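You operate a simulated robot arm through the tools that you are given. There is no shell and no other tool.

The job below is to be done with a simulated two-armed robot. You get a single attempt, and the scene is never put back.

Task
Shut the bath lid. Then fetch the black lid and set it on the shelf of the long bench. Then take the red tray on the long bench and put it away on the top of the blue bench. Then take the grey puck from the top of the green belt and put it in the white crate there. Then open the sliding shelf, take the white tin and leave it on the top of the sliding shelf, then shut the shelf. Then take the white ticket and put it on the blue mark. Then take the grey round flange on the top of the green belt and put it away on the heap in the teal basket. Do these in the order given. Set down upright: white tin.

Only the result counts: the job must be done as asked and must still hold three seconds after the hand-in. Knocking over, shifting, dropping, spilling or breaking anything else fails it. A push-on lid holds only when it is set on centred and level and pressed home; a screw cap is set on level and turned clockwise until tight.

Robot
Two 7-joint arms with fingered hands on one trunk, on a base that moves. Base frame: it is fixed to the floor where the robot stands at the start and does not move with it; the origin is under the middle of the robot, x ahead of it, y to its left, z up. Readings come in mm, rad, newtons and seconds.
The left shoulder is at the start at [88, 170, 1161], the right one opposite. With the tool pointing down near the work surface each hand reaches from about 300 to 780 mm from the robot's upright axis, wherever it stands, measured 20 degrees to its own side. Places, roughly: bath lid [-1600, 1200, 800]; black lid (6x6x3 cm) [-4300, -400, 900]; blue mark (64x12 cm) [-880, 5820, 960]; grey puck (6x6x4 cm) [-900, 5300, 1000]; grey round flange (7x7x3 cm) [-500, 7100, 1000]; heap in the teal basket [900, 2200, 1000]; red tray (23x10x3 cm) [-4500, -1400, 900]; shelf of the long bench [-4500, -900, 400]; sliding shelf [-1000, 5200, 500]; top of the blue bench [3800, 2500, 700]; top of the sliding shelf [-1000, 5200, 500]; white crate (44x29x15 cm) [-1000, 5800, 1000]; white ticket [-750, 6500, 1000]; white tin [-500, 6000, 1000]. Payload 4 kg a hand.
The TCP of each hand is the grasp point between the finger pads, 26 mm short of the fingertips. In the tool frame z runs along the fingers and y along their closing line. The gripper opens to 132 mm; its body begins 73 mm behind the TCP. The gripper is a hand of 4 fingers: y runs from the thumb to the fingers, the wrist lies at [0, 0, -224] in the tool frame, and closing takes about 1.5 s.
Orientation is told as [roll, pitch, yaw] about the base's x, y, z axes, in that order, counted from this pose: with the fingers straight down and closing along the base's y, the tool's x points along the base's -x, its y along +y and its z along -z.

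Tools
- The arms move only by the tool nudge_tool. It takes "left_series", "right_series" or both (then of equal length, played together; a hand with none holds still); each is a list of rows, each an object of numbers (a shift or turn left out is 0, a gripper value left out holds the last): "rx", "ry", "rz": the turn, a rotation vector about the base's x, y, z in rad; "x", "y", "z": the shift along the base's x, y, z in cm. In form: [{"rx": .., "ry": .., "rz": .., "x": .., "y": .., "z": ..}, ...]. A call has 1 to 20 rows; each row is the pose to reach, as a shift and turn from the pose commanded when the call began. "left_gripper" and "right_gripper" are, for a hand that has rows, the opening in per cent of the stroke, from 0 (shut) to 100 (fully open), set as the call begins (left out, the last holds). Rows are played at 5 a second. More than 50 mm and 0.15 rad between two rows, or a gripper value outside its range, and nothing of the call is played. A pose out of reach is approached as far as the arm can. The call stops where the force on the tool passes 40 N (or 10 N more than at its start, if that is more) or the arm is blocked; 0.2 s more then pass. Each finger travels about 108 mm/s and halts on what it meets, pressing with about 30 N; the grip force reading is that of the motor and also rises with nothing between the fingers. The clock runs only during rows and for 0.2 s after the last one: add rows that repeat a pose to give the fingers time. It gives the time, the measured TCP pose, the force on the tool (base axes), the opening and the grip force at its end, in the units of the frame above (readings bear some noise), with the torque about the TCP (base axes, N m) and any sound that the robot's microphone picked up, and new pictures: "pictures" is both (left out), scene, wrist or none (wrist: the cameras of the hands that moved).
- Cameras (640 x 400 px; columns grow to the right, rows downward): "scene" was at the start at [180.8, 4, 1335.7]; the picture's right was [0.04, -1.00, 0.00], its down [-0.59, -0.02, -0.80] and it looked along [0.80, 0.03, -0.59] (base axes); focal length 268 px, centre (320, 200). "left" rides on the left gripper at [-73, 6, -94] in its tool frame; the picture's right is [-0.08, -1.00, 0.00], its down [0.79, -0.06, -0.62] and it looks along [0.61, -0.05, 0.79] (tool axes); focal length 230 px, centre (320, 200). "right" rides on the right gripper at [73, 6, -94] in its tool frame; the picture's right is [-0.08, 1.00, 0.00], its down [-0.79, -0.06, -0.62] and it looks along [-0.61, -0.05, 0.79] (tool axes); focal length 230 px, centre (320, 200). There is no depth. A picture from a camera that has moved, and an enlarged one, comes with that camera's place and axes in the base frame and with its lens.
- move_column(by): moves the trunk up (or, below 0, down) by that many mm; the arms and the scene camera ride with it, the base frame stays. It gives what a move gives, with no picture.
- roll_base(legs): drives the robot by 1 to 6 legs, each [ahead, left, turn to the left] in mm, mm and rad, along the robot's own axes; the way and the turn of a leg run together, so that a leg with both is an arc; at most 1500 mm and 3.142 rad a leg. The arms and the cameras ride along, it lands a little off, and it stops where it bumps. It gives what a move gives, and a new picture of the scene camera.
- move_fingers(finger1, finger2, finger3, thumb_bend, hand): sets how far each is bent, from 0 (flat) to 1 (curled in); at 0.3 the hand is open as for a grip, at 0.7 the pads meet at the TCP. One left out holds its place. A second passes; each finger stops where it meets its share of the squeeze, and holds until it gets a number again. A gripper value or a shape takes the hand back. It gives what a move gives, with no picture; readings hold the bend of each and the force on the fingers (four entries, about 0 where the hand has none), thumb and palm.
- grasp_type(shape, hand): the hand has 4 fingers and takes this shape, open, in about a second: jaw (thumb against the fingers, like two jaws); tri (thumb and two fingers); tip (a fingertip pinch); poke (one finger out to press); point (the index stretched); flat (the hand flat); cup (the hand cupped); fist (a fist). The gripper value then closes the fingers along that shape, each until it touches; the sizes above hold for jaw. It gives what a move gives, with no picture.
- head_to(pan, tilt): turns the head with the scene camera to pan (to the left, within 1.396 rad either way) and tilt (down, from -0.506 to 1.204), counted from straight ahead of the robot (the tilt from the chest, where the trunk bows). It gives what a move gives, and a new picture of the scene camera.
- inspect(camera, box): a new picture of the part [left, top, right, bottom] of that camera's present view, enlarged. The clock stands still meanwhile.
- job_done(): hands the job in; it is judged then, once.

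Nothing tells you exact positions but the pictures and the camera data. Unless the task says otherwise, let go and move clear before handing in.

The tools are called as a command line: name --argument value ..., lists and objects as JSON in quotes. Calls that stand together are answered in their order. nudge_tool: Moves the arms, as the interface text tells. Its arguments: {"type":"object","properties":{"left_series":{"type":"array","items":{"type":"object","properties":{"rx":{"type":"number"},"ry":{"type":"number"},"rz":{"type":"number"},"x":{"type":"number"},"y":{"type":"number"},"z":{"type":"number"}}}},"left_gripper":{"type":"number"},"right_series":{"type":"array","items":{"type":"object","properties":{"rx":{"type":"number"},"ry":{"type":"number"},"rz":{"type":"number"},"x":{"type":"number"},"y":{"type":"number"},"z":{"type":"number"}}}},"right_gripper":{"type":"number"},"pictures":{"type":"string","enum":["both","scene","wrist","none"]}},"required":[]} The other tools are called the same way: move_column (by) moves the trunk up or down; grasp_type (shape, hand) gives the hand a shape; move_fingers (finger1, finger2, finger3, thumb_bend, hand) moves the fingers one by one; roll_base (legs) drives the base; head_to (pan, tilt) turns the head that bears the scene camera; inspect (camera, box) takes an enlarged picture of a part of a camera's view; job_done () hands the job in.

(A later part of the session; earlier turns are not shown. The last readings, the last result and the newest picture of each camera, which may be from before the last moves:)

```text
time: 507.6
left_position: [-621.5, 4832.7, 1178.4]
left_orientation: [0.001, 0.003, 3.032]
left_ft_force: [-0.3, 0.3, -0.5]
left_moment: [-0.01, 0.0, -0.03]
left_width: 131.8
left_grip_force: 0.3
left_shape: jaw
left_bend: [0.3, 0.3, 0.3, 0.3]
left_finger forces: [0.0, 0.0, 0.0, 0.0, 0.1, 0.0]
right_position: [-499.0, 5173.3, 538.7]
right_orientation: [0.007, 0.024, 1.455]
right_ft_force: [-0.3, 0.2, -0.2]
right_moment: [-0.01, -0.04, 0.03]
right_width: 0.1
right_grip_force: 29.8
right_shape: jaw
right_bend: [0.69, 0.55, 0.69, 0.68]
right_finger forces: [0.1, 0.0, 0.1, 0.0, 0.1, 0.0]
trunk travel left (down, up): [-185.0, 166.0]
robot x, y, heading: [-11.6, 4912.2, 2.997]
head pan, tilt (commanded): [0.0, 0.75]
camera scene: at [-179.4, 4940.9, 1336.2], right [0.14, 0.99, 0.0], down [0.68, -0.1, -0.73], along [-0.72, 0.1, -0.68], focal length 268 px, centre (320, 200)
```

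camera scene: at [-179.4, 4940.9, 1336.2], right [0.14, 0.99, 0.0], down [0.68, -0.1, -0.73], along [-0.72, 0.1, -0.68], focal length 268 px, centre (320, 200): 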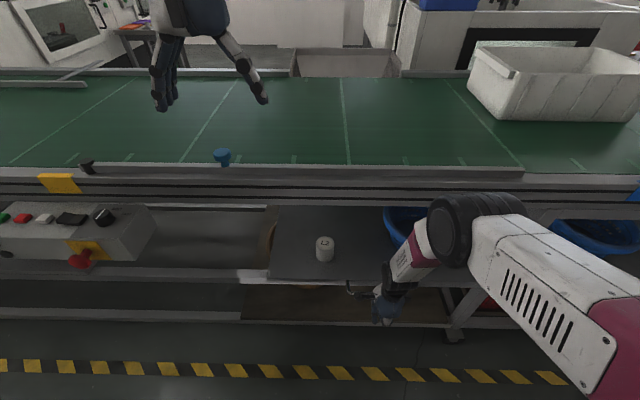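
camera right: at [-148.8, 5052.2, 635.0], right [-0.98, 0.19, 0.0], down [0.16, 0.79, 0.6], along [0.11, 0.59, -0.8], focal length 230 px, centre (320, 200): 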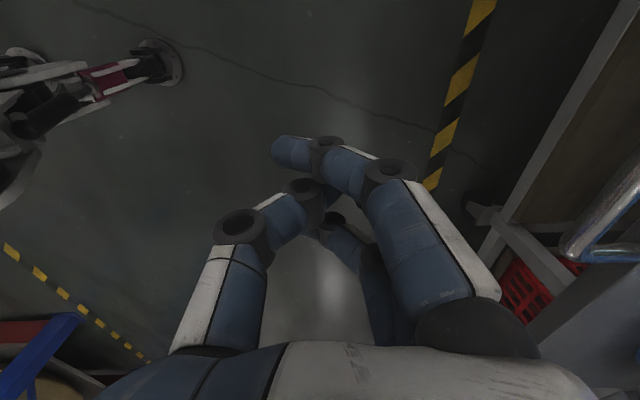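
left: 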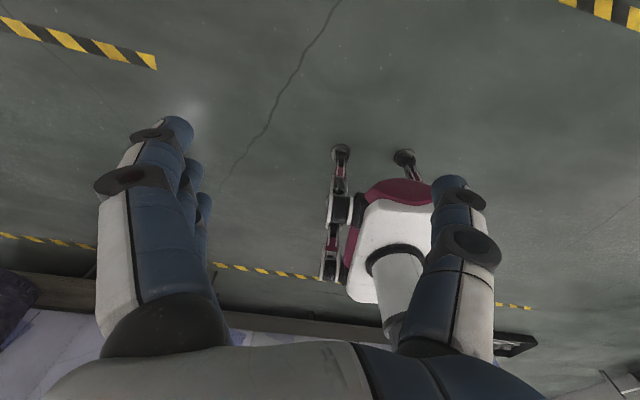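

inspect --camera "right" --box '[0, 0, 640, 400]'

inspect --camera "scene" --box '[220, 180, 480, 343]'

```text
1.00 times, centred on (320, 200) of right (not enlarged: the box is as wide or as high as the picture)
camera zoom: at [-512.4, 5103.9, 634.9], right [-0.98, 0.19, 0.0], down [0.16, 0.79, 0.6], along [0.11, 0.59, -0.8], focal length 230 px, centre (320, 200)
```

zoom: 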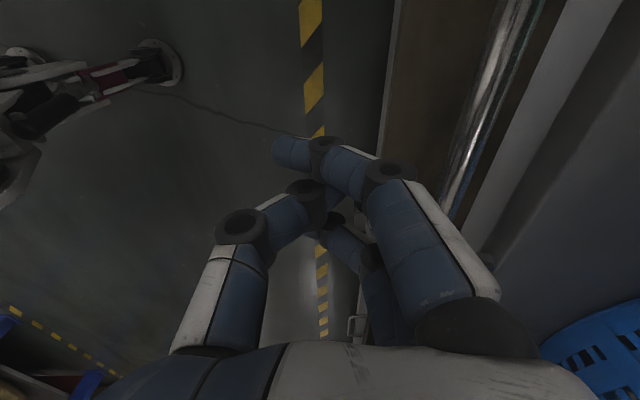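

```text
2.45 times, centred on (350, 262) of scene
camera zoom: at [-179.4, 4940.9, 1336.2], right [0.14, 0.99, 0.0], down [0.68, -0.1, -0.73], along [-0.72, 0.1, -0.68], focal length 658 px, centre (246, 49)
```

zoom: 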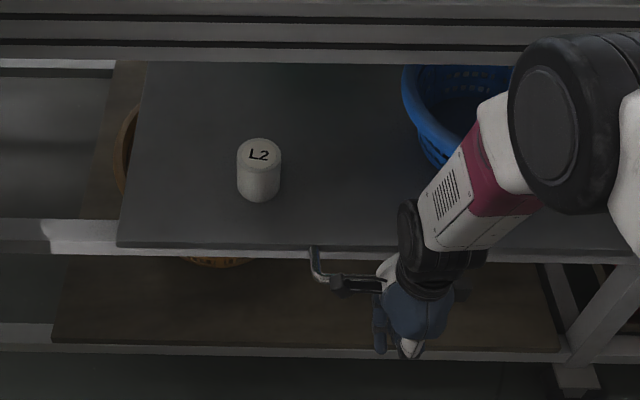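

The bar is about 10 mm short of its original closed position. Push a little more until it stops.

roll_base --legs '[[15, 0, 0]]'

```text
time: 508.4
left_position: [-635.0, 4835.6, 1177.5]
left_orientation: [0.001, 0.001, 3.034]
left_ft_force: [-1.1, 0.1, 0.2]
left_moment: [0.03, 0.03, 0.04]
left_width: 131.8
left_grip_force: 0.2
left_shape: jaw
left_bend: [0.3, 0.3, 0.3, 0.3]
left_finger forces: [0.0, 0.1, 0.1, 0.1, 0.0, 0.0]
right_position: [-514.3, 5175.1, 539.9]
right_orientation: [0.007, 0.024, 1.454]
right_ft_force: [-0.1, 0.6, 0.8]
right_moment: [0.01, 0.0, 0.02]
right_width: 0.0
right_grip_force: 30.3
right_shape: jaw
right_bend: [0.69, 0.55, 0.69, 0.68]
right_finger forces: [0.0, 0.1, 0.1, 0.0, 0.1, 0.1]
trunk travel left (down, up): [-185.0, 166.0]
robot x, y, heading: [-23.6, 4920.9, 3.001]
head pan, tilt (commanded): [0.0, 0.75]
camera scene: at [-193.3, 4942.8, 1336.3], right [0.14, 0.99, 0.0], down [0.68, -0.1, -0.73], along [-0.72, 0.1, -0.68], focal length 268 px, centre (320, 200)
```

scene: 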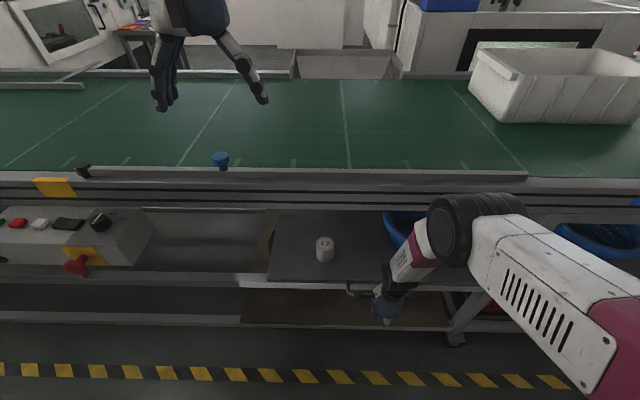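

inspect --camera "right" --box '[0, 0, 640, 400]'

inspect --camera "scene" --box '[220, 190, 480, 353]'

```text
1.00 times, centred on (320, 200) of right (not enlarged: the box is as wide or as high as the picture)
camera zoom: at [-526.8, 5106.0, 635.3], right [-0.98, 0.19, 0.0], down [0.16, 0.79, 0.6], along [0.11, 0.59, -0.8], focal length 230 px, centre (320, 200)
```

zoom: 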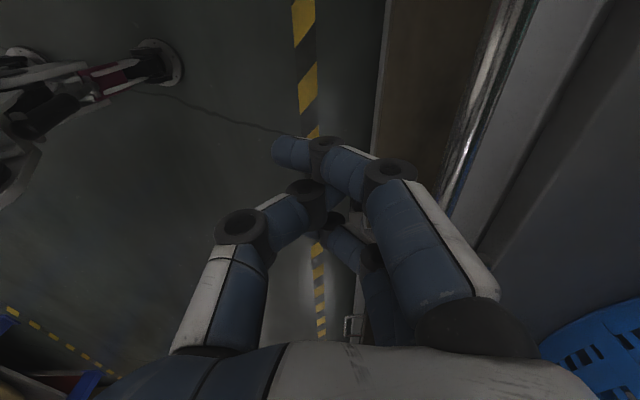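

```text
2.45 times, centred on (350, 272) of scene
camera zoom: at [-193.3, 4942.8, 1336.3], right [0.14, 0.99, 0.0], down [0.68, -0.1, -0.73], along [-0.72, 0.1, -0.68], focal length 658 px, centre (246, 24)
```

zoom: 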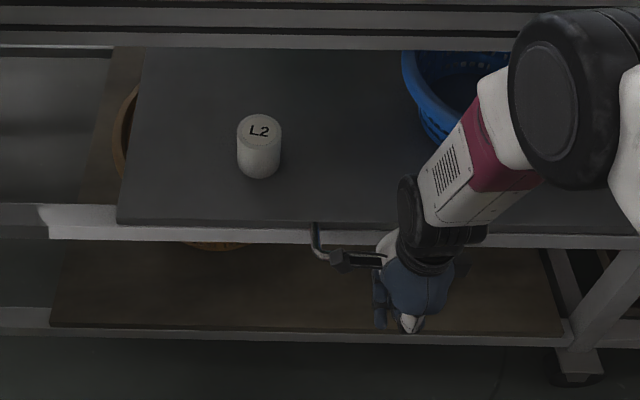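

roll_base --legs '[[12, 0, 0]]'

inspect --camera "scene" --box '[220, 190, 480, 353]'

```text
time: 509.1
left_position: [-648.4, 4836.4, 1178.1]
left_orientation: [0.0, 0.001, 3.032]
left_ft_force: [0.2, -0.4, 0.7]
left_moment: [0.04, 0.01, -0.03]
left_width: 131.9
left_grip_force: 0.1
left_shape: jaw
left_bend: [0.3, 0.3, 0.3, 0.3]
left_finger forces: [0.0, 0.1, 0.0, 0.1, 0.0, 0.0]
right_position: [-524.9, 5177.4, 540.2]
right_orientation: [0.01, 0.025, 1.455]
right_ft_force: [-1.2, -0.2, -0.6]
right_moment: [0.02, 0.0, 0.0]
right_width: 0.0
right_grip_force: 29.8
right_shape: jaw
right_bend: [0.69, 0.55, 0.69, 0.68]
right_finger forces: [0.0, 0.0, 0.2, 0.0, 0.0, 0.0]
trunk travel left (down, up): [-185.0, 166.0]
robot x, y, heading: [-38.1, 4921.8, 2.999]
head pan, tilt (commanded): [0.0, 0.75]
camera scene: at [-204.7, 4944.4, 1336.4], right [0.14, 0.99, 0.0], down [0.68, -0.1, -0.73], along [-0.72, 0.1, -0.68], focal length 268 px, centre (320, 200)
```

scene: 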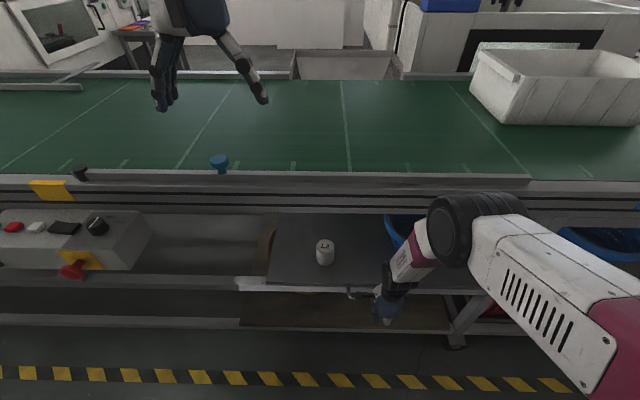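

```text
2.45 times, centred on (350, 272) of scene
camera zoom: at [-204.7, 4944.4, 1336.4], right [0.14, 0.99, 0.0], down [0.68, -0.1, -0.73], along [-0.72, 0.1, -0.68], focal length 658 px, centre (246, 24)
```

zoom: 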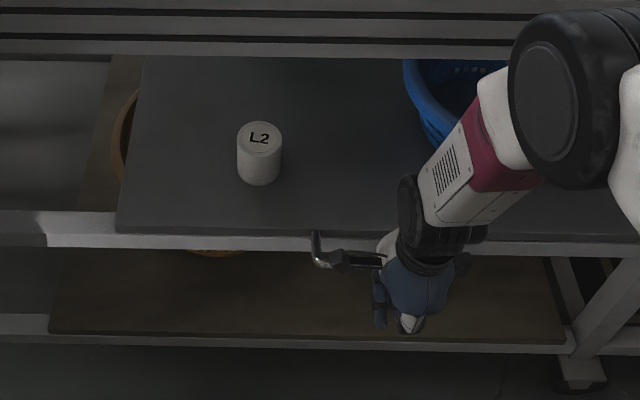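

I'll push the last bit with the arm, which senses force, until it meets the stop.

nudge_tool --right_series '[{"x": -0.6, "y": 0.1}, {"x": -1.2, "y": 0.2}, {"x": -1.8, "y": 0.3}]'

```text
time: 509.9
left_position: [-645.5, 4834.9, 1179.6]
left_orientation: [0.0, 0.003, 3.033]
left_ft_force: [0.3, -0.5, -1.2]
left_moment: [0.02, -0.01, 0.03]
left_width: 131.9
left_grip_force: 0.1
left_shape: jaw
left_bend: [0.3, 0.3, 0.3, 0.3]
left_finger forces: [0.0, 0.0, 0.0, 0.1, 0.0, 0.1]
right_position: [-541.1, 5179.1, 538.7]
right_orientation: [0.005, 0.024, 1.456]
right_ft_force: [5.0, -0.9, 2.3]
right_moment: [-0.03, 0.02, 0.04]
right_width: 0.2
right_grip_force: 30.0
right_shape: jaw
right_bend: [0.69, 0.55, 0.69, 0.68]
right_finger forces: [0.0, 5.6, 0.1, 0.1, 0.0, 0.0]
trunk travel left (down, up): [-185.0, 166.0]
robot x, y, heading: [-30.9, 4920.8, 3.001]
head pan, tilt (commanded): [0.0, 0.75]
camera scene: at [-203.6, 4944.2, 1336.5], right [0.14, 0.99, 0.0], down [0.67, -0.1, -0.73], along [-0.72, 0.1, -0.68], focal length 268 px, centre (320, 200)
camera right: at [-554.5, 5110.1, 635.1], right [-0.98, 0.19, 0.0], down [0.15, 0.79, 0.6], along [0.11, 0.59, -0.8], focal length 230 px, centre (320, 200)
```

scene: 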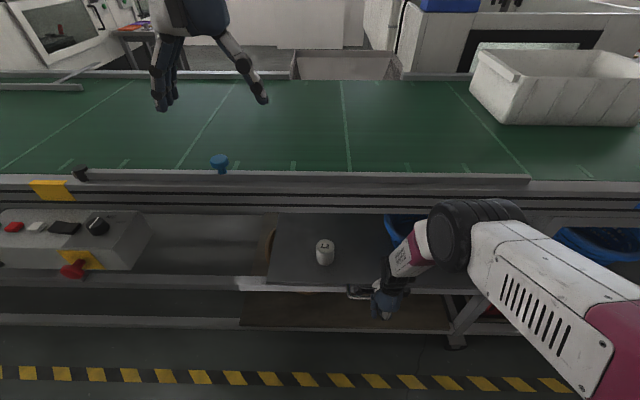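
right: 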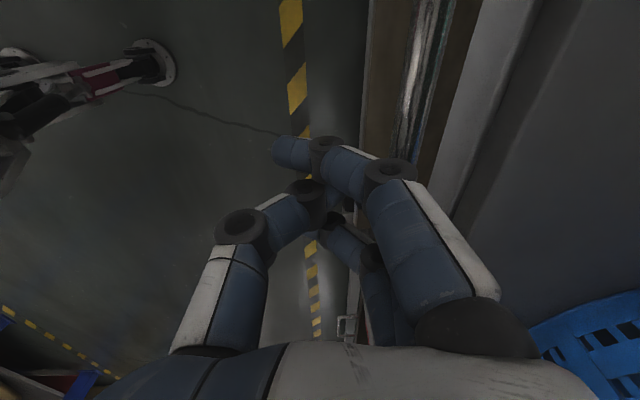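

nudge_tool --right_series '[{"x": -0.5, "y": 0.1}, {"x": -1.0, "y": 0.15}, {"x": -1.5, "y": 0.2}]' --pictures "wrist"

```text
time: 510.7
left_position: [-643.3, 4837.2, 1180.3]
left_orientation: [-0.002, 0.001, 3.032]
left_ft_force: [-0.5, 0.1, 0.3]
left_moment: [-0.03, 0.01, 0.0]
left_width: 132.0
left_grip_force: 0.0
left_shape: jaw
left_bend: [0.3, 0.3, 0.3, 0.3]
left_finger forces: [0.0, 0.1, 0.0, 0.0, 0.0, 0.0]
right_position: [-545.8, 5179.8, 538.4]
right_orientation: [-0.016, 0.025, 1.455]
right_ft_force: [22.3, -3.3, 16.8]
right_moment: [0.07, 0.45, 0.01]
right_width: 0.0
right_grip_force: 30.6
right_shape: jaw
right_bend: [0.69, 0.51, 0.69, 0.68]
right_finger forces: [0.0, 26.5, 0.0, 0.0, 0.0, 0.1]
trunk travel left (down, up): [-185.0, 166.0]
robot x, y, heading: [-40.6, 4918.2, 2.999]
head pan, tilt (commanded): [0.0, 0.75]
stopped in row 3 (right hand): the force on the tool passed its limit at 43 N (the readings are from after the stop); the commanded pose is now the measured one
camera right: at [-560.0, 5110.7, 633.9], right [-0.98, 0.19, -0.02], down [0.14, 0.79, 0.6], along [0.13, 0.58, -0.8], focal length 230 px, centre (320, 200)
```

right: 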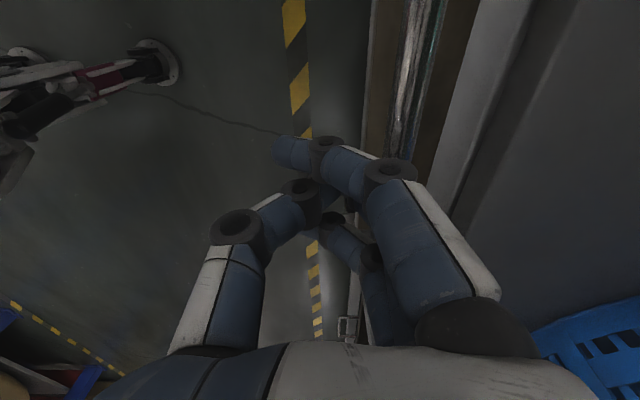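

The shelf hit its closed stop (43 N). It's shut. Back away and raise the hand.

roll_base --legs '[[-300, 0, 0]]'

nudge_tool --right_series '[{"z": 4.8}, {"z": 9.6}, {"z": 14.4}, {"z": 19.2}, {"z": 24}, {"z": 28.8}, {"z": 33.6}, {"z": 38.4}, {"z": 43.2}, {"z": 48}, {"z": 52}]' --right_gripper 100 --pictures "none"

nudge_tool --right_series '[{"rz": 0.14}, {"rz": 0.28}, {"rz": 0.42}, {"rz": 0.56}, {"rz": 0.7}, {"rz": 0.84}, {"rz": 0.98}, {"rz": 1.12}, {"rz": 1.26}, {"rz": 1.4}, {"rz": 1.54}]'

```text
time: 512.8
left_position: [-348.5, 4793.9, 1179.2]
left_orientation: [0.0, 0.001, 3.034]
left_ft_force: [0.3, -0.1, 0.9]
left_moment: [0.02, 0.0, 0.01]
left_width: 131.7
left_grip_force: 0.0
left_shape: jaw
left_bend: [0.3, 0.3, 0.3, 0.3]
left_finger forces: [0.0, 0.1, 0.0, 0.1, 0.1, 0.0]
right_position: [-252.6, 5137.9, 539.3]
right_orientation: [-0.006, 0.027, 1.456]
right_ft_force: [-0.3, 0.2, -0.6]
right_moment: [0.03, 0.01, 0.02]
right_width: 0.2
right_grip_force: 29.5
right_shape: jaw
right_bend: [0.69, 0.53, 0.69, 0.68]
right_finger forces: [0.0, 0.0, 0.0, 0.1, 0.0, 0.1]
trunk travel left (down, up): [-185.0, 166.0]
robot x, y, heading: [261.7, 4874.9, 3.002]
head pan, tilt (commanded): [0.0, 0.75]
camera scene: at [94.4, 4901.8, 1336.5], right [0.14, 0.99, 0.0], down [0.67, -0.1, -0.73], along [-0.72, 0.1, -0.68], focal length 268 px, centre (320, 200)
```

scene: 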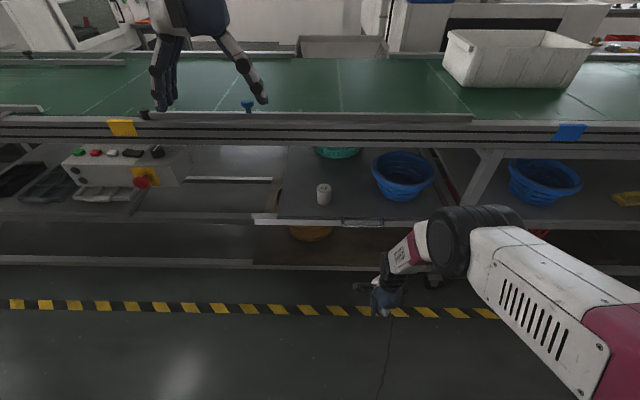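

```text
time: 515.2
left_position: [-347.5, 4793.1, 1180.2]
left_orientation: [0.0, 0.0, 3.034]
left_ft_force: [-0.4, 0.0, -0.2]
left_moment: [-0.02, 0.01, 0.0]
left_width: 131.8
left_grip_force: 0.1
left_shape: jaw
left_bend: [0.3, 0.3, 0.3, 0.3]
left_finger forces: [0.0, 0.0, 0.0, 0.0, 0.1, 0.0]
right_position: [-250.4, 5139.7, 1059.7]
right_orientation: [-0.007, 0.028, 1.458]
right_ft_force: [-0.6, 0.6, 0.0]
right_moment: [0.02, 0.03, -0.03]
right_width: 131.9
right_grip_force: 0.0
right_shape: jaw
right_bend: [0.3, 0.3, 0.3, 0.3]
right_finger forces: [0.0, 0.0, 0.0, 0.0, 0.1, 0.0]
trunk travel left (down, up): [-185.0, 166.0]
robot x, y, heading: [260.3, 4878.0, 3.0]
head pan, tilt (commanded): [0.0, 0.75]
```

```text
time: 517.6
left_position: [-348.1, 4793.8, 1179.5]
left_orientation: [0.002, 0.001, 3.033]
left_ft_force: [1.0, -0.2, 0.3]
left_moment: [0.04, 0.0, 0.02]
left_width: 132.0
left_grip_force: 0.0
left_shape: jaw
left_bend: [0.3, 0.3, 0.3, 0.3]
left_finger forces: [0.1, 0.0, 0.0, 0.0, 0.0, 0.0]
right_position: [-252.4, 5137.7, 1059.1]
right_orientation: [-0.006, 0.026, 2.999]
right_ft_force: [-0.2, -0.4, -0.2]
right_moment: [-0.04, -0.01, 0.02]
right_width: 131.7
right_grip_force: 0.0
right_shape: jaw
right_bend: [0.3, 0.3, 0.3, 0.3]
right_finger forces: [0.0, 0.0, 0.0, 0.0, 0.0, 0.0]
trunk travel left (down, up): [-185.0, 166.0]
robot x, y, heading: [264.0, 4876.4, 3.002]
head pan, tilt (commanded): [0.0, 0.75]
camera scene: at [93.7, 4902.0, 1336.4], right [0.14, 0.99, 0.0], down [0.68, -0.1, -0.73], along [-0.72, 0.1, -0.68], focal length 268 px, centre (320, 200)
camera right: at [-183.2, 5122.0, 1153.4], right [-0.22, -0.98, -0.01], down [-0.78, 0.17, 0.6], along [-0.58, 0.14, -0.8], focal length 230 px, centre (320, 200)
```

scene: 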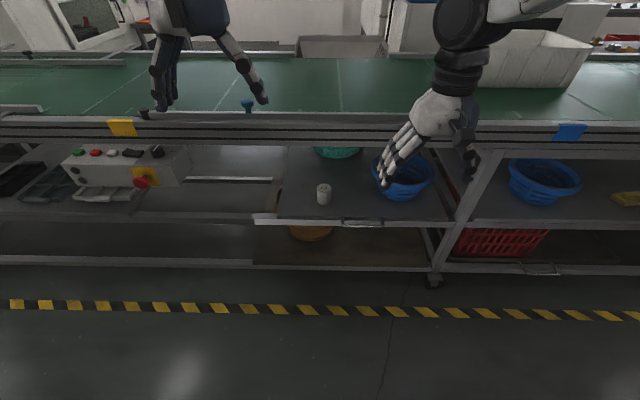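
right: 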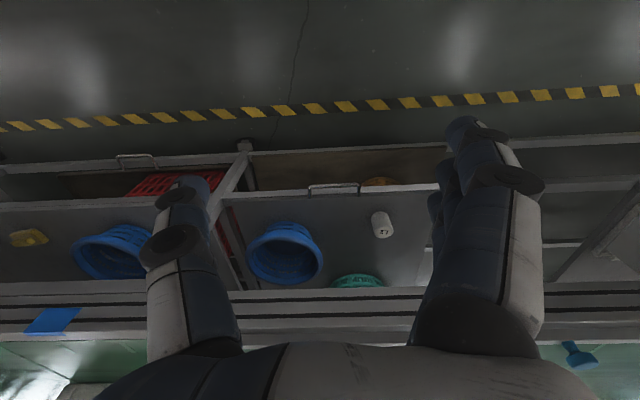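

Shelf is shut with the tin standing on it. Next is the white ticket ("D7") near (-741, 6587). I'll drive along the belt to it.

roll_base --legs '[[195, -1400, 0], [250, 0, 0]]'

inspect --camera "right" --box '[0, 0, 640, 400]'

```text
time: 531.5
left_position: [-590.9, 6246.0, 1178.6]
left_orientation: [0.0, 0.002, 3.033]
left_ft_force: [-0.3, -0.8, 0.3]
left_moment: [-0.02, -0.02, -0.01]
left_width: 132.0
left_grip_force: 0.1
left_shape: jaw
left_bend: [0.3, 0.3, 0.3, 0.3]
left_finger forces: [0.0, 0.1, 0.1, 0.0, 0.1, 0.0]
right_position: [-495.3, 6589.4, 1058.9]
right_orientation: [-0.008, 0.025, 2.996]
right_ft_force: [-0.2, 0.0, -0.6]
right_moment: [0.0, 0.0, 0.01]
right_width: 131.9
right_grip_force: 0.0
right_shape: jaw
right_bend: [0.3, 0.3, 0.3, 0.3]
right_finger forces: [0.0, 0.0, 0.1, 0.1, 0.0, 0.0]
trunk travel left (down, up): [-185.0, 166.0]
robot x, y, heading: [18.3, 6332.3, 3.004]
head pan, tilt (commanded): [0.0, 0.75]
camera scene: at [-149.5, 6353.6, 1336.3], right [0.14, 0.99, 0.0], down [0.68, -0.1, -0.73], along [-0.72, 0.1, -0.68], focal length 268 px, centre (320, 200)
```

scene: 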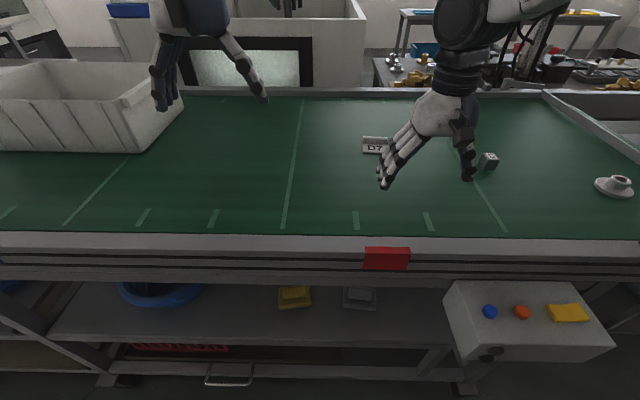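

```text
1.00 times, centred on (320, 200) of right (not enlarged: the box is as wide or as high as the picture)
camera zoom: at [-426.4, 6573.5, 1153.4], right [-0.22, -0.98, -0.01], down [-0.78, 0.17, 0.6], along [-0.58, 0.14, -0.8], focal length 230 px, centre (320, 200)
```

zoom: 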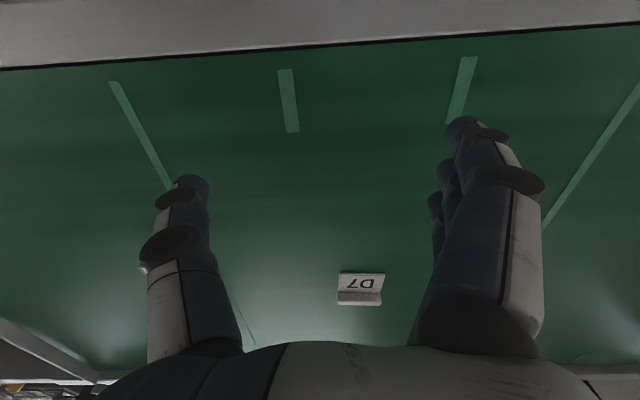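

I see the ticket "D7" and coloured tapes on the rail (red here, blue further left). Zooming in on the ticket.

inspect --camera "scene" --box '[330, 110, 430, 172]'

inspect --camera "right" --box '[290, 240, 420, 321]'

```text
6.40 times, centred on (380, 141) of scene
camera zoom: at [-149.5, 6353.6, 1336.3], right [0.14, 0.99, 0.0], down [0.68, -0.1, -0.73], along [-0.72, 0.1, -0.68], focal length 1717 px, centre (-64, 578)
```

zoom: 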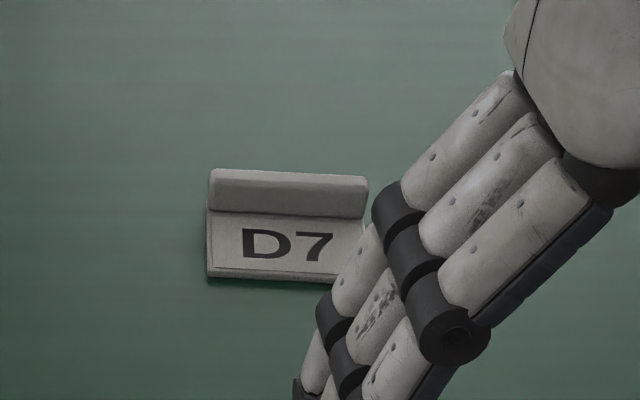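

```text
4.92 times, centred on (355, 280) of right
camera zoom: at [-426.4, 6573.5, 1153.4], right [-0.22, -0.98, -0.01], down [-0.78, 0.17, 0.6], along [-0.58, 0.14, -0.8], focal length 1133 px, centre (148, -196)
```

zoom: 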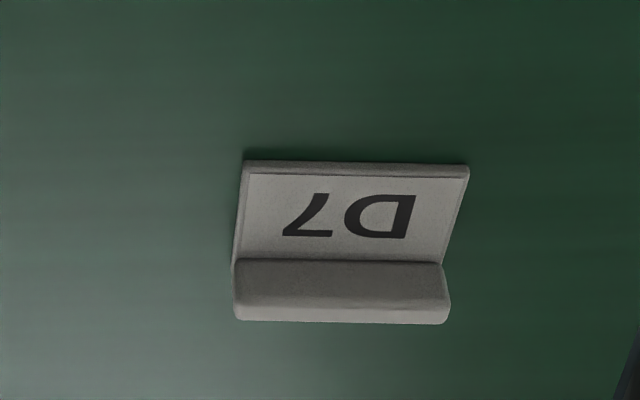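

The ticket is a small plate with a raised ridge along its back edge, centred near (-758, 6588). I'll move the base closer, then bring the hand over the ridge.

roll_base --legs '[[100, 0, 0]]'

nudge_tool --right_series '[{"x": -4, "y": -0.3, "rz": -0.02}, {"x": -8, "y": -0.8, "rz": -0.045}, {"x": -12, "y": -1.2, "rz": -0.045}, {"x": -15.5, "y": -1.5, "z": -2, "rz": -0.045}]' --right_gripper 100

```text
time: 532.6
left_position: [-688.6, 6260.1, 1179.2]
left_orientation: [0.0, 0.001, 3.033]
left_ft_force: [-0.5, -0.7, -0.9]
left_moment: [0.01, -0.02, 0.01]
left_width: 132.0
left_grip_force: 0.1
left_shape: jaw
left_bend: [0.3, 0.3, 0.3, 0.3]
left_finger forces: [0.0, 0.0, 0.0, 0.0, 0.0, 0.0]
right_position: [-593.6, 6603.1, 1058.5]
right_orientation: [-0.007, 0.026, 2.998]
right_ft_force: [0.0, -1.0, 0.2]
right_moment: [0.01, -0.02, 0.03]
right_width: 132.0
right_grip_force: 0.1
right_shape: jaw
right_bend: [0.3, 0.3, 0.3, 0.3]
right_finger forces: [0.0, 0.0, 0.0, 0.0, 0.0, 0.1]
trunk travel left (down, up): [-185.0, 166.0]
robot x, y, heading: [-74.9, 6346.5, 2.999]
head pan, tilt (commanded): [0.0, 0.75]
camera scene: at [-247.4, 6367.6, 1336.4], right [0.14, 0.99, 0.0], down [0.68, -0.1, -0.73], along [-0.72, 0.1, -0.68], focal length 268 px, centre (320, 200)
```

scene: 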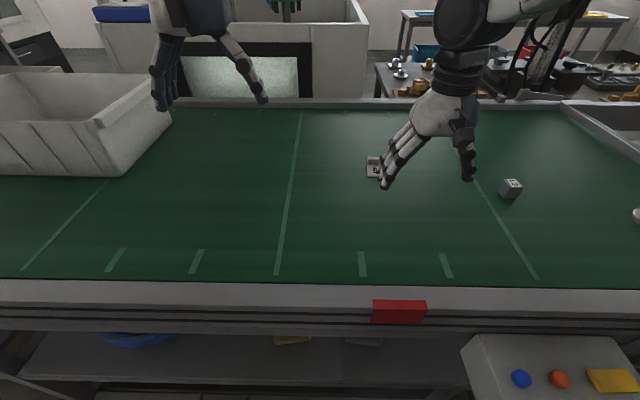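

```text
time: 533.6
left_position: [-690.0, 6259.0, 1177.1]
left_orientation: [0.001, 0.003, 3.033]
left_ft_force: [-0.5, 0.0, 0.0]
left_moment: [0.01, -0.03, 0.01]
left_width: 131.9
left_grip_force: 0.0
left_shape: jaw
left_bend: [0.3, 0.3, 0.3, 0.3]
left_finger forces: [0.0, 0.0, 0.1, 0.0, 0.0, 0.1]
right_position: [-748.0, 6586.8, 1037.3]
right_orientation: [-0.009, 0.026, 2.953]
right_ft_force: [-0.3, 0.2, 0.4]
right_moment: [-0.01, -0.02, 0.02]
right_width: 131.7
right_grip_force: 0.1
right_shape: jaw
right_bend: [0.3, 0.3, 0.3, 0.3]
right_finger forces: [0.1, 0.0, 0.0, 0.0, 0.0, 0.1]
trunk travel left (down, up): [-185.0, 166.0]
robot x, y, heading: [-76.9, 6346.9, 2.997]
head pan, tilt (commanded): [0.0, 0.75]
camera scene: at [-248.6, 6367.6, 1335.9], right [0.14, 0.99, 0.0], down [0.68, -0.1, -0.73], along [-0.72, 0.1, -0.68], focal length 268 px, centre (320, 200)
camera right: at [-680.3, 6567.9, 1132.3], right [-0.26, -0.96, -0.01], down [-0.78, 0.21, 0.59], along [-0.57, 0.16, -0.8], focal length 230 px, centre (320, 200)
```

scene: 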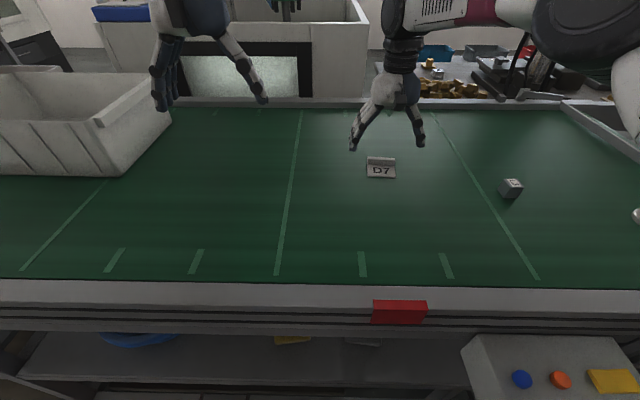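
right: 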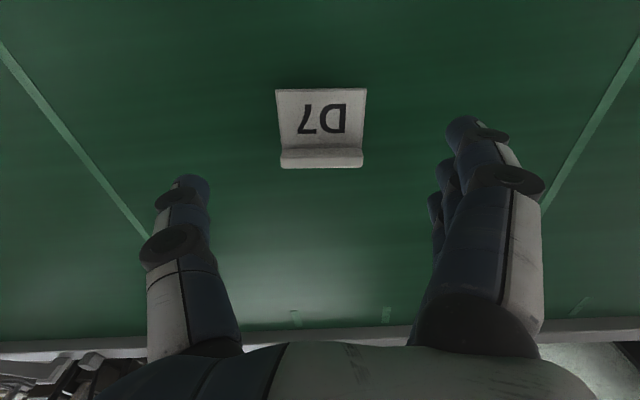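

The ridge is centred and aligned. Lower to the belt and grip its ends.

nudge_tool --right_series '[{"x": -0.9, "y": 0.1, "z": -2.5}, {"x": -0.9, "y": 0.1, "z": -4.5}, {"x": -0.9, "y": 0.1, "z": -5.6}]' --right_gripper 72 --pictures "wrist"

```text
time: 534.4
left_position: [-689.2, 6261.7, 1178.0]
left_orientation: [-0.001, 0.002, 3.032]
left_ft_force: [-0.2, 0.1, -0.4]
left_moment: [-0.01, -0.01, 0.0]
left_width: 132.0
left_grip_force: 0.0
left_shape: jaw
left_bend: [0.3, 0.3, 0.3, 0.3]
left_finger forces: [0.0, 0.0, 0.0, 0.1, 0.0, 0.0]
right_position: [-757.4, 6590.1, 981.1]
right_orientation: [-0.007, 0.026, 2.952]
right_ft_force: [-0.5, -0.4, -0.2]
right_moment: [0.02, -0.03, -0.06]
right_width: 95.4
right_grip_force: 0.0
right_shape: jaw
right_bend: [0.66, 0.66, 0.66, 0.62]
right_finger forces: [0.0, 0.1, 0.0, 0.0, 0.1, 0.0]
trunk travel left (down, up): [-185.0, 166.0]
robot x, y, heading: [-82.4, 6342.0, 2.997]
head pan, tilt (commanded): [0.0, 0.75]
camera right: at [-688.9, 6570.0, 1076.7], right [-0.26, -0.96, -0.01], down [-0.78, 0.21, 0.6], along [-0.57, 0.16, -0.8], focal length 230 px, centre (320, 200)
```

right: 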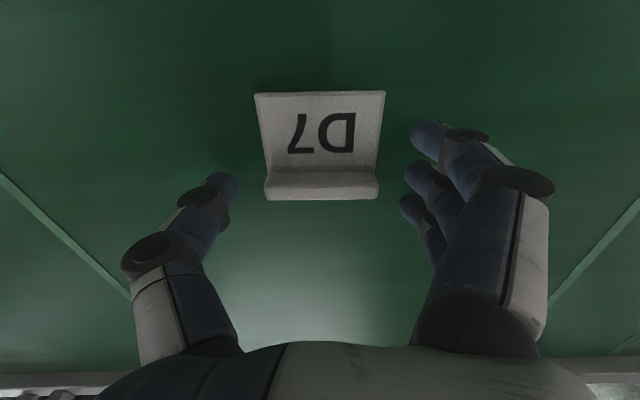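

nudge_tool --right_series '[{"x": -0.3, "z": -0.4}, {"x": -0.4, "z": -0.8}]' --pictures "none"

nudge_tool --right_series '[{"z": 0}, {"z": 0}, {"z": 0}, {"z": 0}, {"z": 0}]' --right_gripper 0 --pictures "wrist"

```text
time: 535.0
left_position: [-688.5, 6259.1, 1180.2]
left_orientation: [0.001, 0.001, 3.033]
left_ft_force: [0.5, -0.2, -0.1]
left_moment: [0.0, -0.01, 0.04]
left_width: 131.7
left_grip_force: 0.1
left_shape: jaw
left_bend: [0.3, 0.3, 0.3, 0.3]
left_finger forces: [0.0, 0.0, 0.0, 0.0, 0.0, 0.0]
right_position: [-759.5, 6588.7, 977.4]
right_orientation: [-0.007, 0.022, 2.952]
right_ft_force: [2.8, 0.6, 10.6]
right_moment: [-0.61, 0.3, 0.13]
right_width: 95.0
right_grip_force: 0.0
right_shape: jaw
right_bend: [0.66, 0.66, 0.68, 0.62]
right_finger forces: [0.0, 2.6, 8.5, 0.1, 0.1, 0.1]
trunk travel left (down, up): [-185.0, 166.0]
robot x, y, heading: [-78.4, 6341.8, 3.0]
head pan, tilt (commanded): [0.0, 0.75]
```

```text
time: 536.2
left_position: [-688.0, 6260.2, 1180.0]
left_orientation: [0.0, 0.0, 3.034]
left_ft_force: [-0.1, -0.4, 0.1]
left_moment: [-0.03, 0.0, 0.01]
left_width: 132.0
left_grip_force: 0.0
left_shape: jaw
left_bend: [0.3, 0.3, 0.3, 0.3]
left_finger forces: [0.0, 0.0, 0.0, 0.0, 0.0, 0.1]
right_position: [-760.6, 6590.7, 977.1]
right_orientation: [-0.005, 0.022, 2.95]
right_ft_force: [-6.2, 5.4, 27.8]
right_moment: [-1.06, -0.23, -0.27]
right_width: 52.6
right_grip_force: 30.3
right_shape: jaw
right_bend: [0.73, 0.72, 0.76, 0.71]
right_finger forces: [39.3, 13.1, 0.0, 0.0, 30.1, 0.0]
trunk travel left (down, up): [-185.0, 166.0]
robot x, y, heading: [-74.6, 6346.2, 3.002]
head pan, tilt (commanded): [0.0, 0.75]
camera right: at [-691.2, 6570.5, 1072.2], right [-0.27, -0.96, -0.01], down [-0.77, 0.21, 0.6], along [-0.58, 0.17, -0.8], focal length 230 px, centre (320, 200)
```

right: 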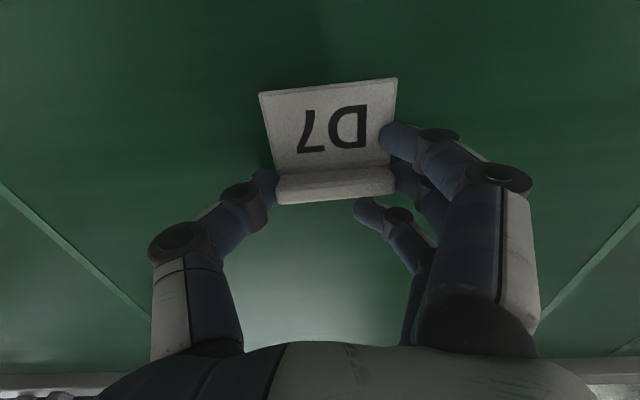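

Gripped. Lift gently to check.

nudge_tool --right_series '[{"z": 0.5}, {"z": 1.5}, {"z": 3.5}, {"z": 6}]'

```text
time: 537.2
left_position: [-687.9, 6259.8, 1178.9]
left_orientation: [0.002, 0.001, 3.033]
left_ft_force: [-0.5, 0.7, -0.1]
left_moment: [-0.01, -0.01, -0.02]
left_width: 132.0
left_grip_force: 0.0
left_shape: jaw
left_bend: [0.3, 0.3, 0.3, 0.3]
left_finger forces: [0.1, 0.0, 0.1, 0.0, 0.0, 0.0]
right_position: [-761.3, 6587.9, 1033.9]
right_orientation: [-0.005, 0.026, 2.953]
right_ft_force: [0.6, 0.0, -0.5]
right_moment: [-0.01, 0.01, -0.02]
right_width: 52.0
right_grip_force: 30.0
right_shape: jaw
right_bend: [0.71, 0.71, 0.76, 0.71]
right_finger forces: [15.9, 12.8, 0.0, 0.0, 26.6, 0.0]
trunk travel left (down, up): [-185.0, 166.0]
robot x, y, heading: [-75.4, 6341.9, 3.0]
head pan, tilt (commanded): [0.0, 0.75]
camera scene: at [-246.6, 6367.3, 1336.4], right [0.14, 0.99, 0.0], down [0.68, -0.1, -0.73], along [-0.72, 0.1, -0.68], focal length 268 px, centre (320, 200)
camera right: at [-692.1, 6570.1, 1128.8], right [-0.26, -0.96, -0.01], down [-0.78, 0.21, 0.6], along [-0.57, 0.16, -0.8], focal length 230 px, centre (320, 200)
```

scene: 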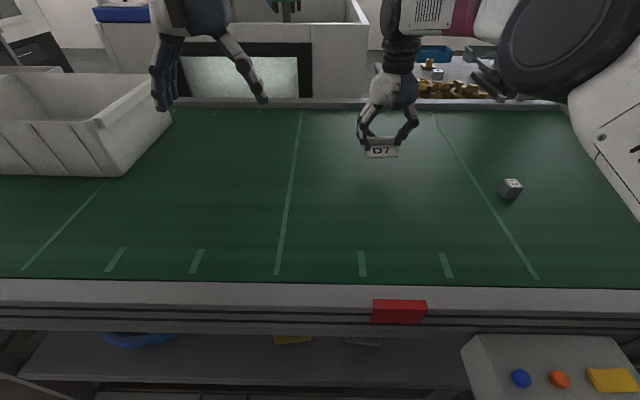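
right: 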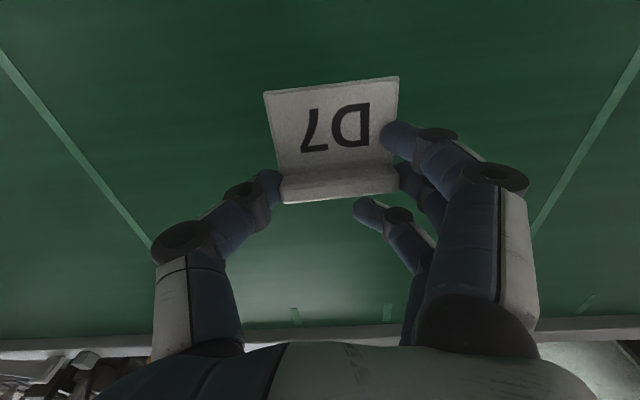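

Ticket is held. I'll pull it in, back off slightly, and slide left along the belt to the blue mark's lane.

nudge_tool --right_series '[{"x": 3, "y": -0.4, "z": 3}, {"x": 6, "y": -0.8, "z": 5}, {"x": 10, "y": -1.4, "z": 7}]' --pictures "none"

roll_base --legs '[[-60, 0, 0], [0, 780, 0]]'

inspect --camera "right" --box '[0, 0, 640, 400]'

```text
time: 538.0
left_position: [-686.9, 6258.8, 1180.4]
left_orientation: [0.0, -0.001, 3.034]
left_ft_force: [1.2, 0.8, -0.1]
left_moment: [0.01, 0.03, 0.0]
left_width: 132.0
left_grip_force: 0.2
left_shape: jaw
left_bend: [0.3, 0.3, 0.3, 0.3]
left_finger forces: [0.0, 0.0, 0.0, 0.0, 0.0, 0.0]
right_position: [-659.1, 6575.9, 1105.5]
right_orientation: [-0.007, 0.022, 2.951]
right_ft_force: [0.5, -0.4, -0.1]
right_moment: [0.04, 0.02, 0.03]
right_width: 51.8
right_grip_force: 30.1
right_shape: jaw
right_bend: [0.71, 0.71, 0.76, 0.71]
right_finger forces: [15.6, 13.0, 0.0, 0.0, 26.5, 0.0]
trunk travel left (down, up): [-185.0, 166.0]
robot x, y, heading: [-79.0, 6342.0, 2.998]
head pan, tilt (commanded): [0.0, 0.75]
```

```text
time: 545.8
left_position: [-740.5, 5480.3, 1178.6]
left_orientation: [-0.002, 0.002, 3.032]
left_ft_force: [0.2, -0.5, -0.5]
left_moment: [0.01, -0.01, -0.01]
left_width: 131.9
left_grip_force: 0.1
left_shape: jaw
left_bend: [0.3, 0.3, 0.3, 0.3]
left_finger forces: [0.0, 0.0, 0.0, 0.0, 0.0, 0.0]
right_position: [-711.6, 5797.3, 1104.4]
right_orientation: [-0.008, 0.026, 2.951]
right_ft_force: [0.3, 0.4, -0.2]
right_moment: [-0.03, -0.01, -0.01]
right_width: 51.9
right_grip_force: 30.1
right_shape: jaw
right_bend: [0.71, 0.71, 0.76, 0.71]
right_finger forces: [15.7, 13.1, 0.1, 0.1, 26.4, 0.0]
trunk travel left (down, up): [-185.0, 166.0]
robot x, y, heading: [-133.6, 5561.7, 2.998]
head pan, tilt (commanded): [0.0, 0.75]
camera scene: at [-297.9, 5588.8, 1336.4], right [0.14, 0.99, 0.0], down [0.68, -0.1, -0.73], along [-0.72, 0.1, -0.68], focal length 268 px, centre (320, 200)
```

scene: 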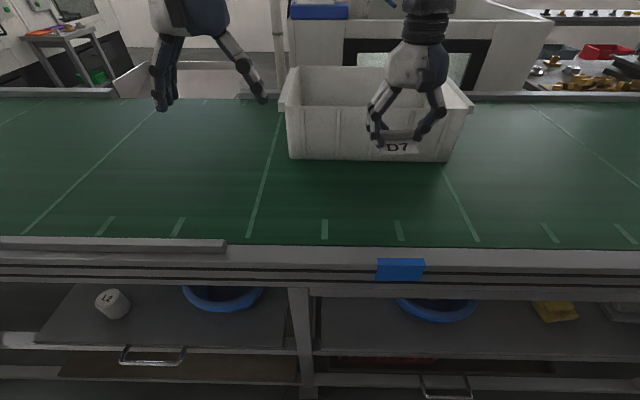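

```text
1.00 times, centred on (320, 200) of right (not enlarged: the box is as wide or as high as the picture)
camera zoom: at [-644.0, 5778.3, 1199.2], right [-0.26, -0.96, -0.01], down [-0.78, 0.21, 0.6], along [-0.57, 0.16, -0.8], focal length 230 px, centre (320, 200)
```

zoom: 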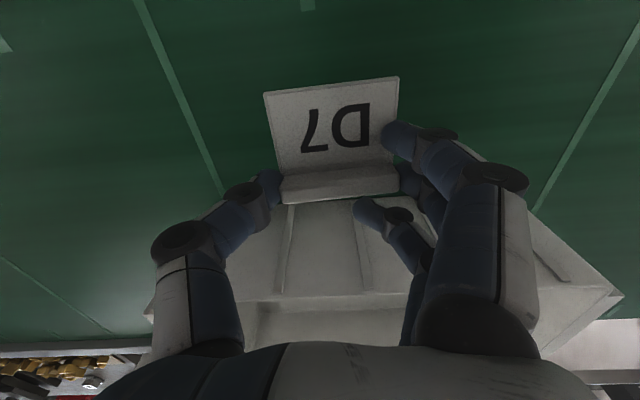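

The ticket is just above the belt in front of the crate, in line with the blue tape (lane centre y≈5783 here). Lower it onto the belt.

nudge_tool --right_series '[{"x": 1.0, "y": -1.2, "z": -4}, {"x": 1.2, "y": -1.2, "z": -8}, {"x": 1.2, "y": -1.2, "z": -11}, {"x": 1.2, "y": -1.2, "z": -12}]'

```text
time: 546.8
left_position: [-741.1, 5480.3, 1179.3]
left_orientation: [0.001, 0.001, 3.034]
left_ft_force: [-0.6, 0.1, -0.4]
left_moment: [-0.02, 0.01, -0.03]
left_width: 131.9
left_grip_force: 0.1
left_shape: jaw
left_bend: [0.3, 0.3, 0.3, 0.3]
left_finger forces: [0.1, 0.1, 0.0, 0.1, 0.1, 0.0]
right_position: [-699.0, 5785.6, 983.3]
right_orientation: [-0.009, 0.026, 2.95]
right_ft_force: [-0.8, -0.4, -0.8]
right_moment: [0.02, -0.01, -0.01]
right_width: 51.8
right_grip_force: 29.8
right_shape: jaw
right_bend: [0.71, 0.71, 0.76, 0.71]
right_finger forces: [15.2, 13.0, 0.0, 0.0, 26.5, 0.0]
trunk travel left (down, up): [-185.0, 166.0]
robot x, y, heading: [-126.2, 5566.9, 3.001]
head pan, tilt (commanded): [0.0, 0.75]
camera scene: at [-297.9, 5589.0, 1336.4], right [0.14, 0.99, 0.0], down [0.68, -0.1, -0.73], along [-0.72, 0.1, -0.68], focal length 268 px, centre (320, 200)
camera right: at [-631.4, 5766.4, 1078.5], right [-0.26, -0.96, -0.01], down [-0.78, 0.21, 0.6], along [-0.57, 0.16, -0.8], focal length 230 px, centre (320, 200)
```

scene: 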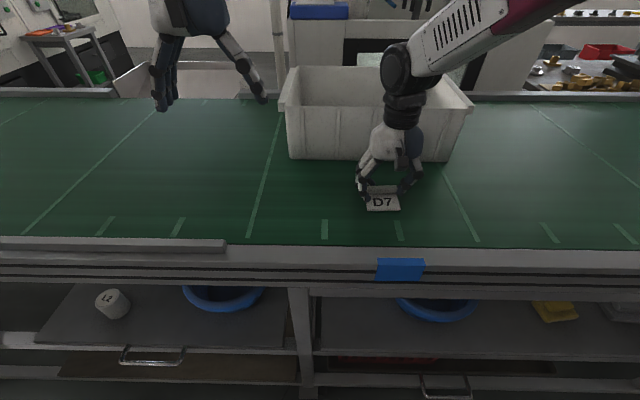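
right: 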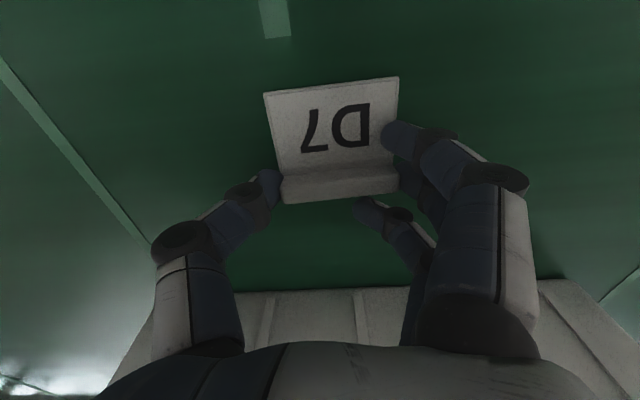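

nudge_tool --right_series '[{"z": -0.3}, {"z": -0.6}, {"z": -0.9}]' --pictures "none"

```text
time: 547.6
left_position: [-738.5, 5482.4, 1180.9]
left_orientation: [-0.001, -0.001, 3.033]
left_ft_force: [0.2, 0.3, -0.3]
left_moment: [-0.01, 0.02, 0.0]
left_width: 131.7
left_grip_force: 0.1
left_shape: jaw
left_bend: [0.3, 0.3, 0.3, 0.3]
left_finger forces: [0.0, 0.0, 0.0, 0.0, 0.1, 0.0]
right_position: [-700.6, 5785.4, 979.1]
right_orientation: [-0.005, 0.018, 2.951]
right_ft_force: [1.2, 2.0, 20.8]
right_moment: [-0.9, -0.37, 0.11]
right_width: 52.1
right_grip_force: 30.4
right_shape: jaw
right_bend: [0.72, 0.71, 0.76, 0.71]
right_finger forces: [32.1, 11.2, 0.0, 0.0, 28.7, 0.0]
trunk travel left (down, up): [-185.0, 166.0]
robot x, y, heading: [-128.5, 5564.1, 3.0]
head pan, tilt (commanded): [0.0, 0.75]
```

Contact with the belt. Ease slightly and open the fingers.

nudge_tool --right_series '[{"z": 0.3}, {"z": 0.3}, {"z": 0.3}, {"z": 0.3}, {"z": 0.3}]' --right_gripper 72 --pictures "wrist"

nudge_tool --right_series '[{"z": 3}, {"z": 6}, {"z": 10}, {"z": 13, "x": 3}]'

```text
time: 548.8
left_position: [-739.7, 5481.1, 1180.1]
left_orientation: [-0.001, 0.0, 3.033]
left_ft_force: [0.2, -0.2, 0.6]
left_moment: [-0.01, 0.03, -0.01]
left_width: 131.8
left_grip_force: 0.1
left_shape: jaw
left_bend: [0.3, 0.3, 0.3, 0.3]
left_finger forces: [0.1, 0.1, 0.0, 0.0, 0.1, 0.0]
right_position: [-698.2, 5785.3, 978.3]
right_orientation: [-0.007, 0.027, 2.952]
right_ft_force: [0.2, 4.1, 6.6]
right_moment: [-0.17, 0.23, -0.09]
right_width: 92.0
right_grip_force: 0.1
right_shape: jaw
right_bend: [0.66, 0.66, 0.71, 0.62]
right_finger forces: [0.0, 0.1, 6.3, 0.0, 0.0, 0.0]
trunk travel left (down, up): [-185.0, 166.0]
robot x, y, heading: [-129.7, 5565.7, 3.0]
head pan, tilt (commanded): [0.0, 0.75]
camera right: at [-631.7, 5766.2, 1073.2], right [-0.26, -0.96, -0.01], down [-0.78, 0.21, 0.6], along [-0.57, 0.16, -0.8], focal length 230 px, centre (320, 200)
```

right: 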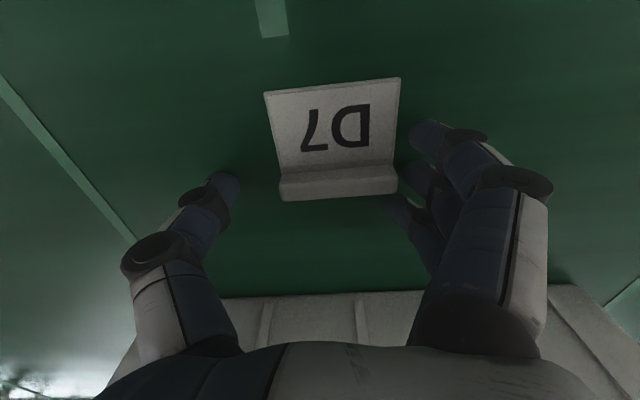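

```text
time: 549.8
left_position: [-738.2, 5481.8, 1180.9]
left_orientation: [-0.001, 0.0, 3.033]
left_ft_force: [0.2, -0.2, 0.7]
left_moment: [-0.01, 0.01, -0.01]
left_width: 131.8
left_grip_force: 0.1
left_shape: jaw
left_bend: [0.3, 0.3, 0.3, 0.3]
left_finger forces: [0.0, 0.1, 0.0, 0.0, 0.1, 0.0]
right_position: [-668.3, 5785.3, 1109.3]
right_orientation: [-0.007, 0.024, 2.95]
right_ft_force: [1.0, -0.4, 0.6]
right_moment: [0.04, -0.01, 0.02]
right_width: 94.8
right_grip_force: 0.2
right_shape: jaw
right_bend: [0.66, 0.66, 0.66, 0.62]
right_finger forces: [0.1, 0.1, 0.1, 0.0, 0.1, 0.0]
trunk travel left (down, up): [-185.0, 166.0]
robot x, y, heading: [-130.6, 5563.8, 3.002]
head pan, tilt (commanded): [0.0, 0.75]
camera scene: at [-296.0, 5588.8, 1336.8], right [0.14, 0.99, 0.0], down [0.67, -0.1, -0.73], along [-0.73, 0.1, -0.68], focal length 268 px, centre (320, 200)
camera right: at [-600.2, 5766.7, 1204.4], right [-0.26, -0.96, -0.01], down [-0.77, 0.21, 0.6], along [-0.57, 0.16, -0.8], focal length 230 px, centre (320, 200)
```

scene: 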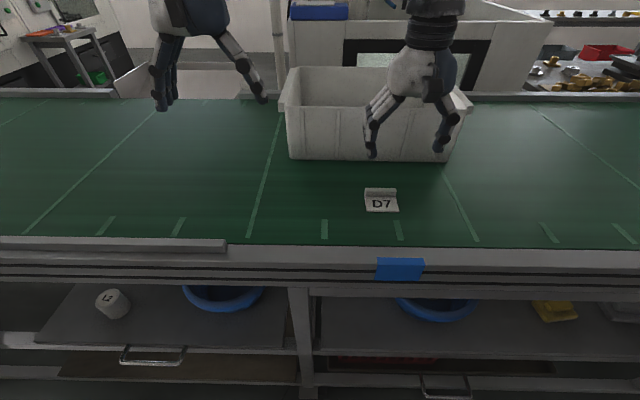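
right: 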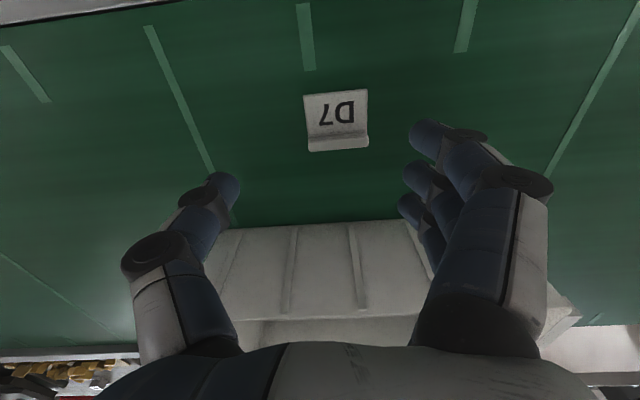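

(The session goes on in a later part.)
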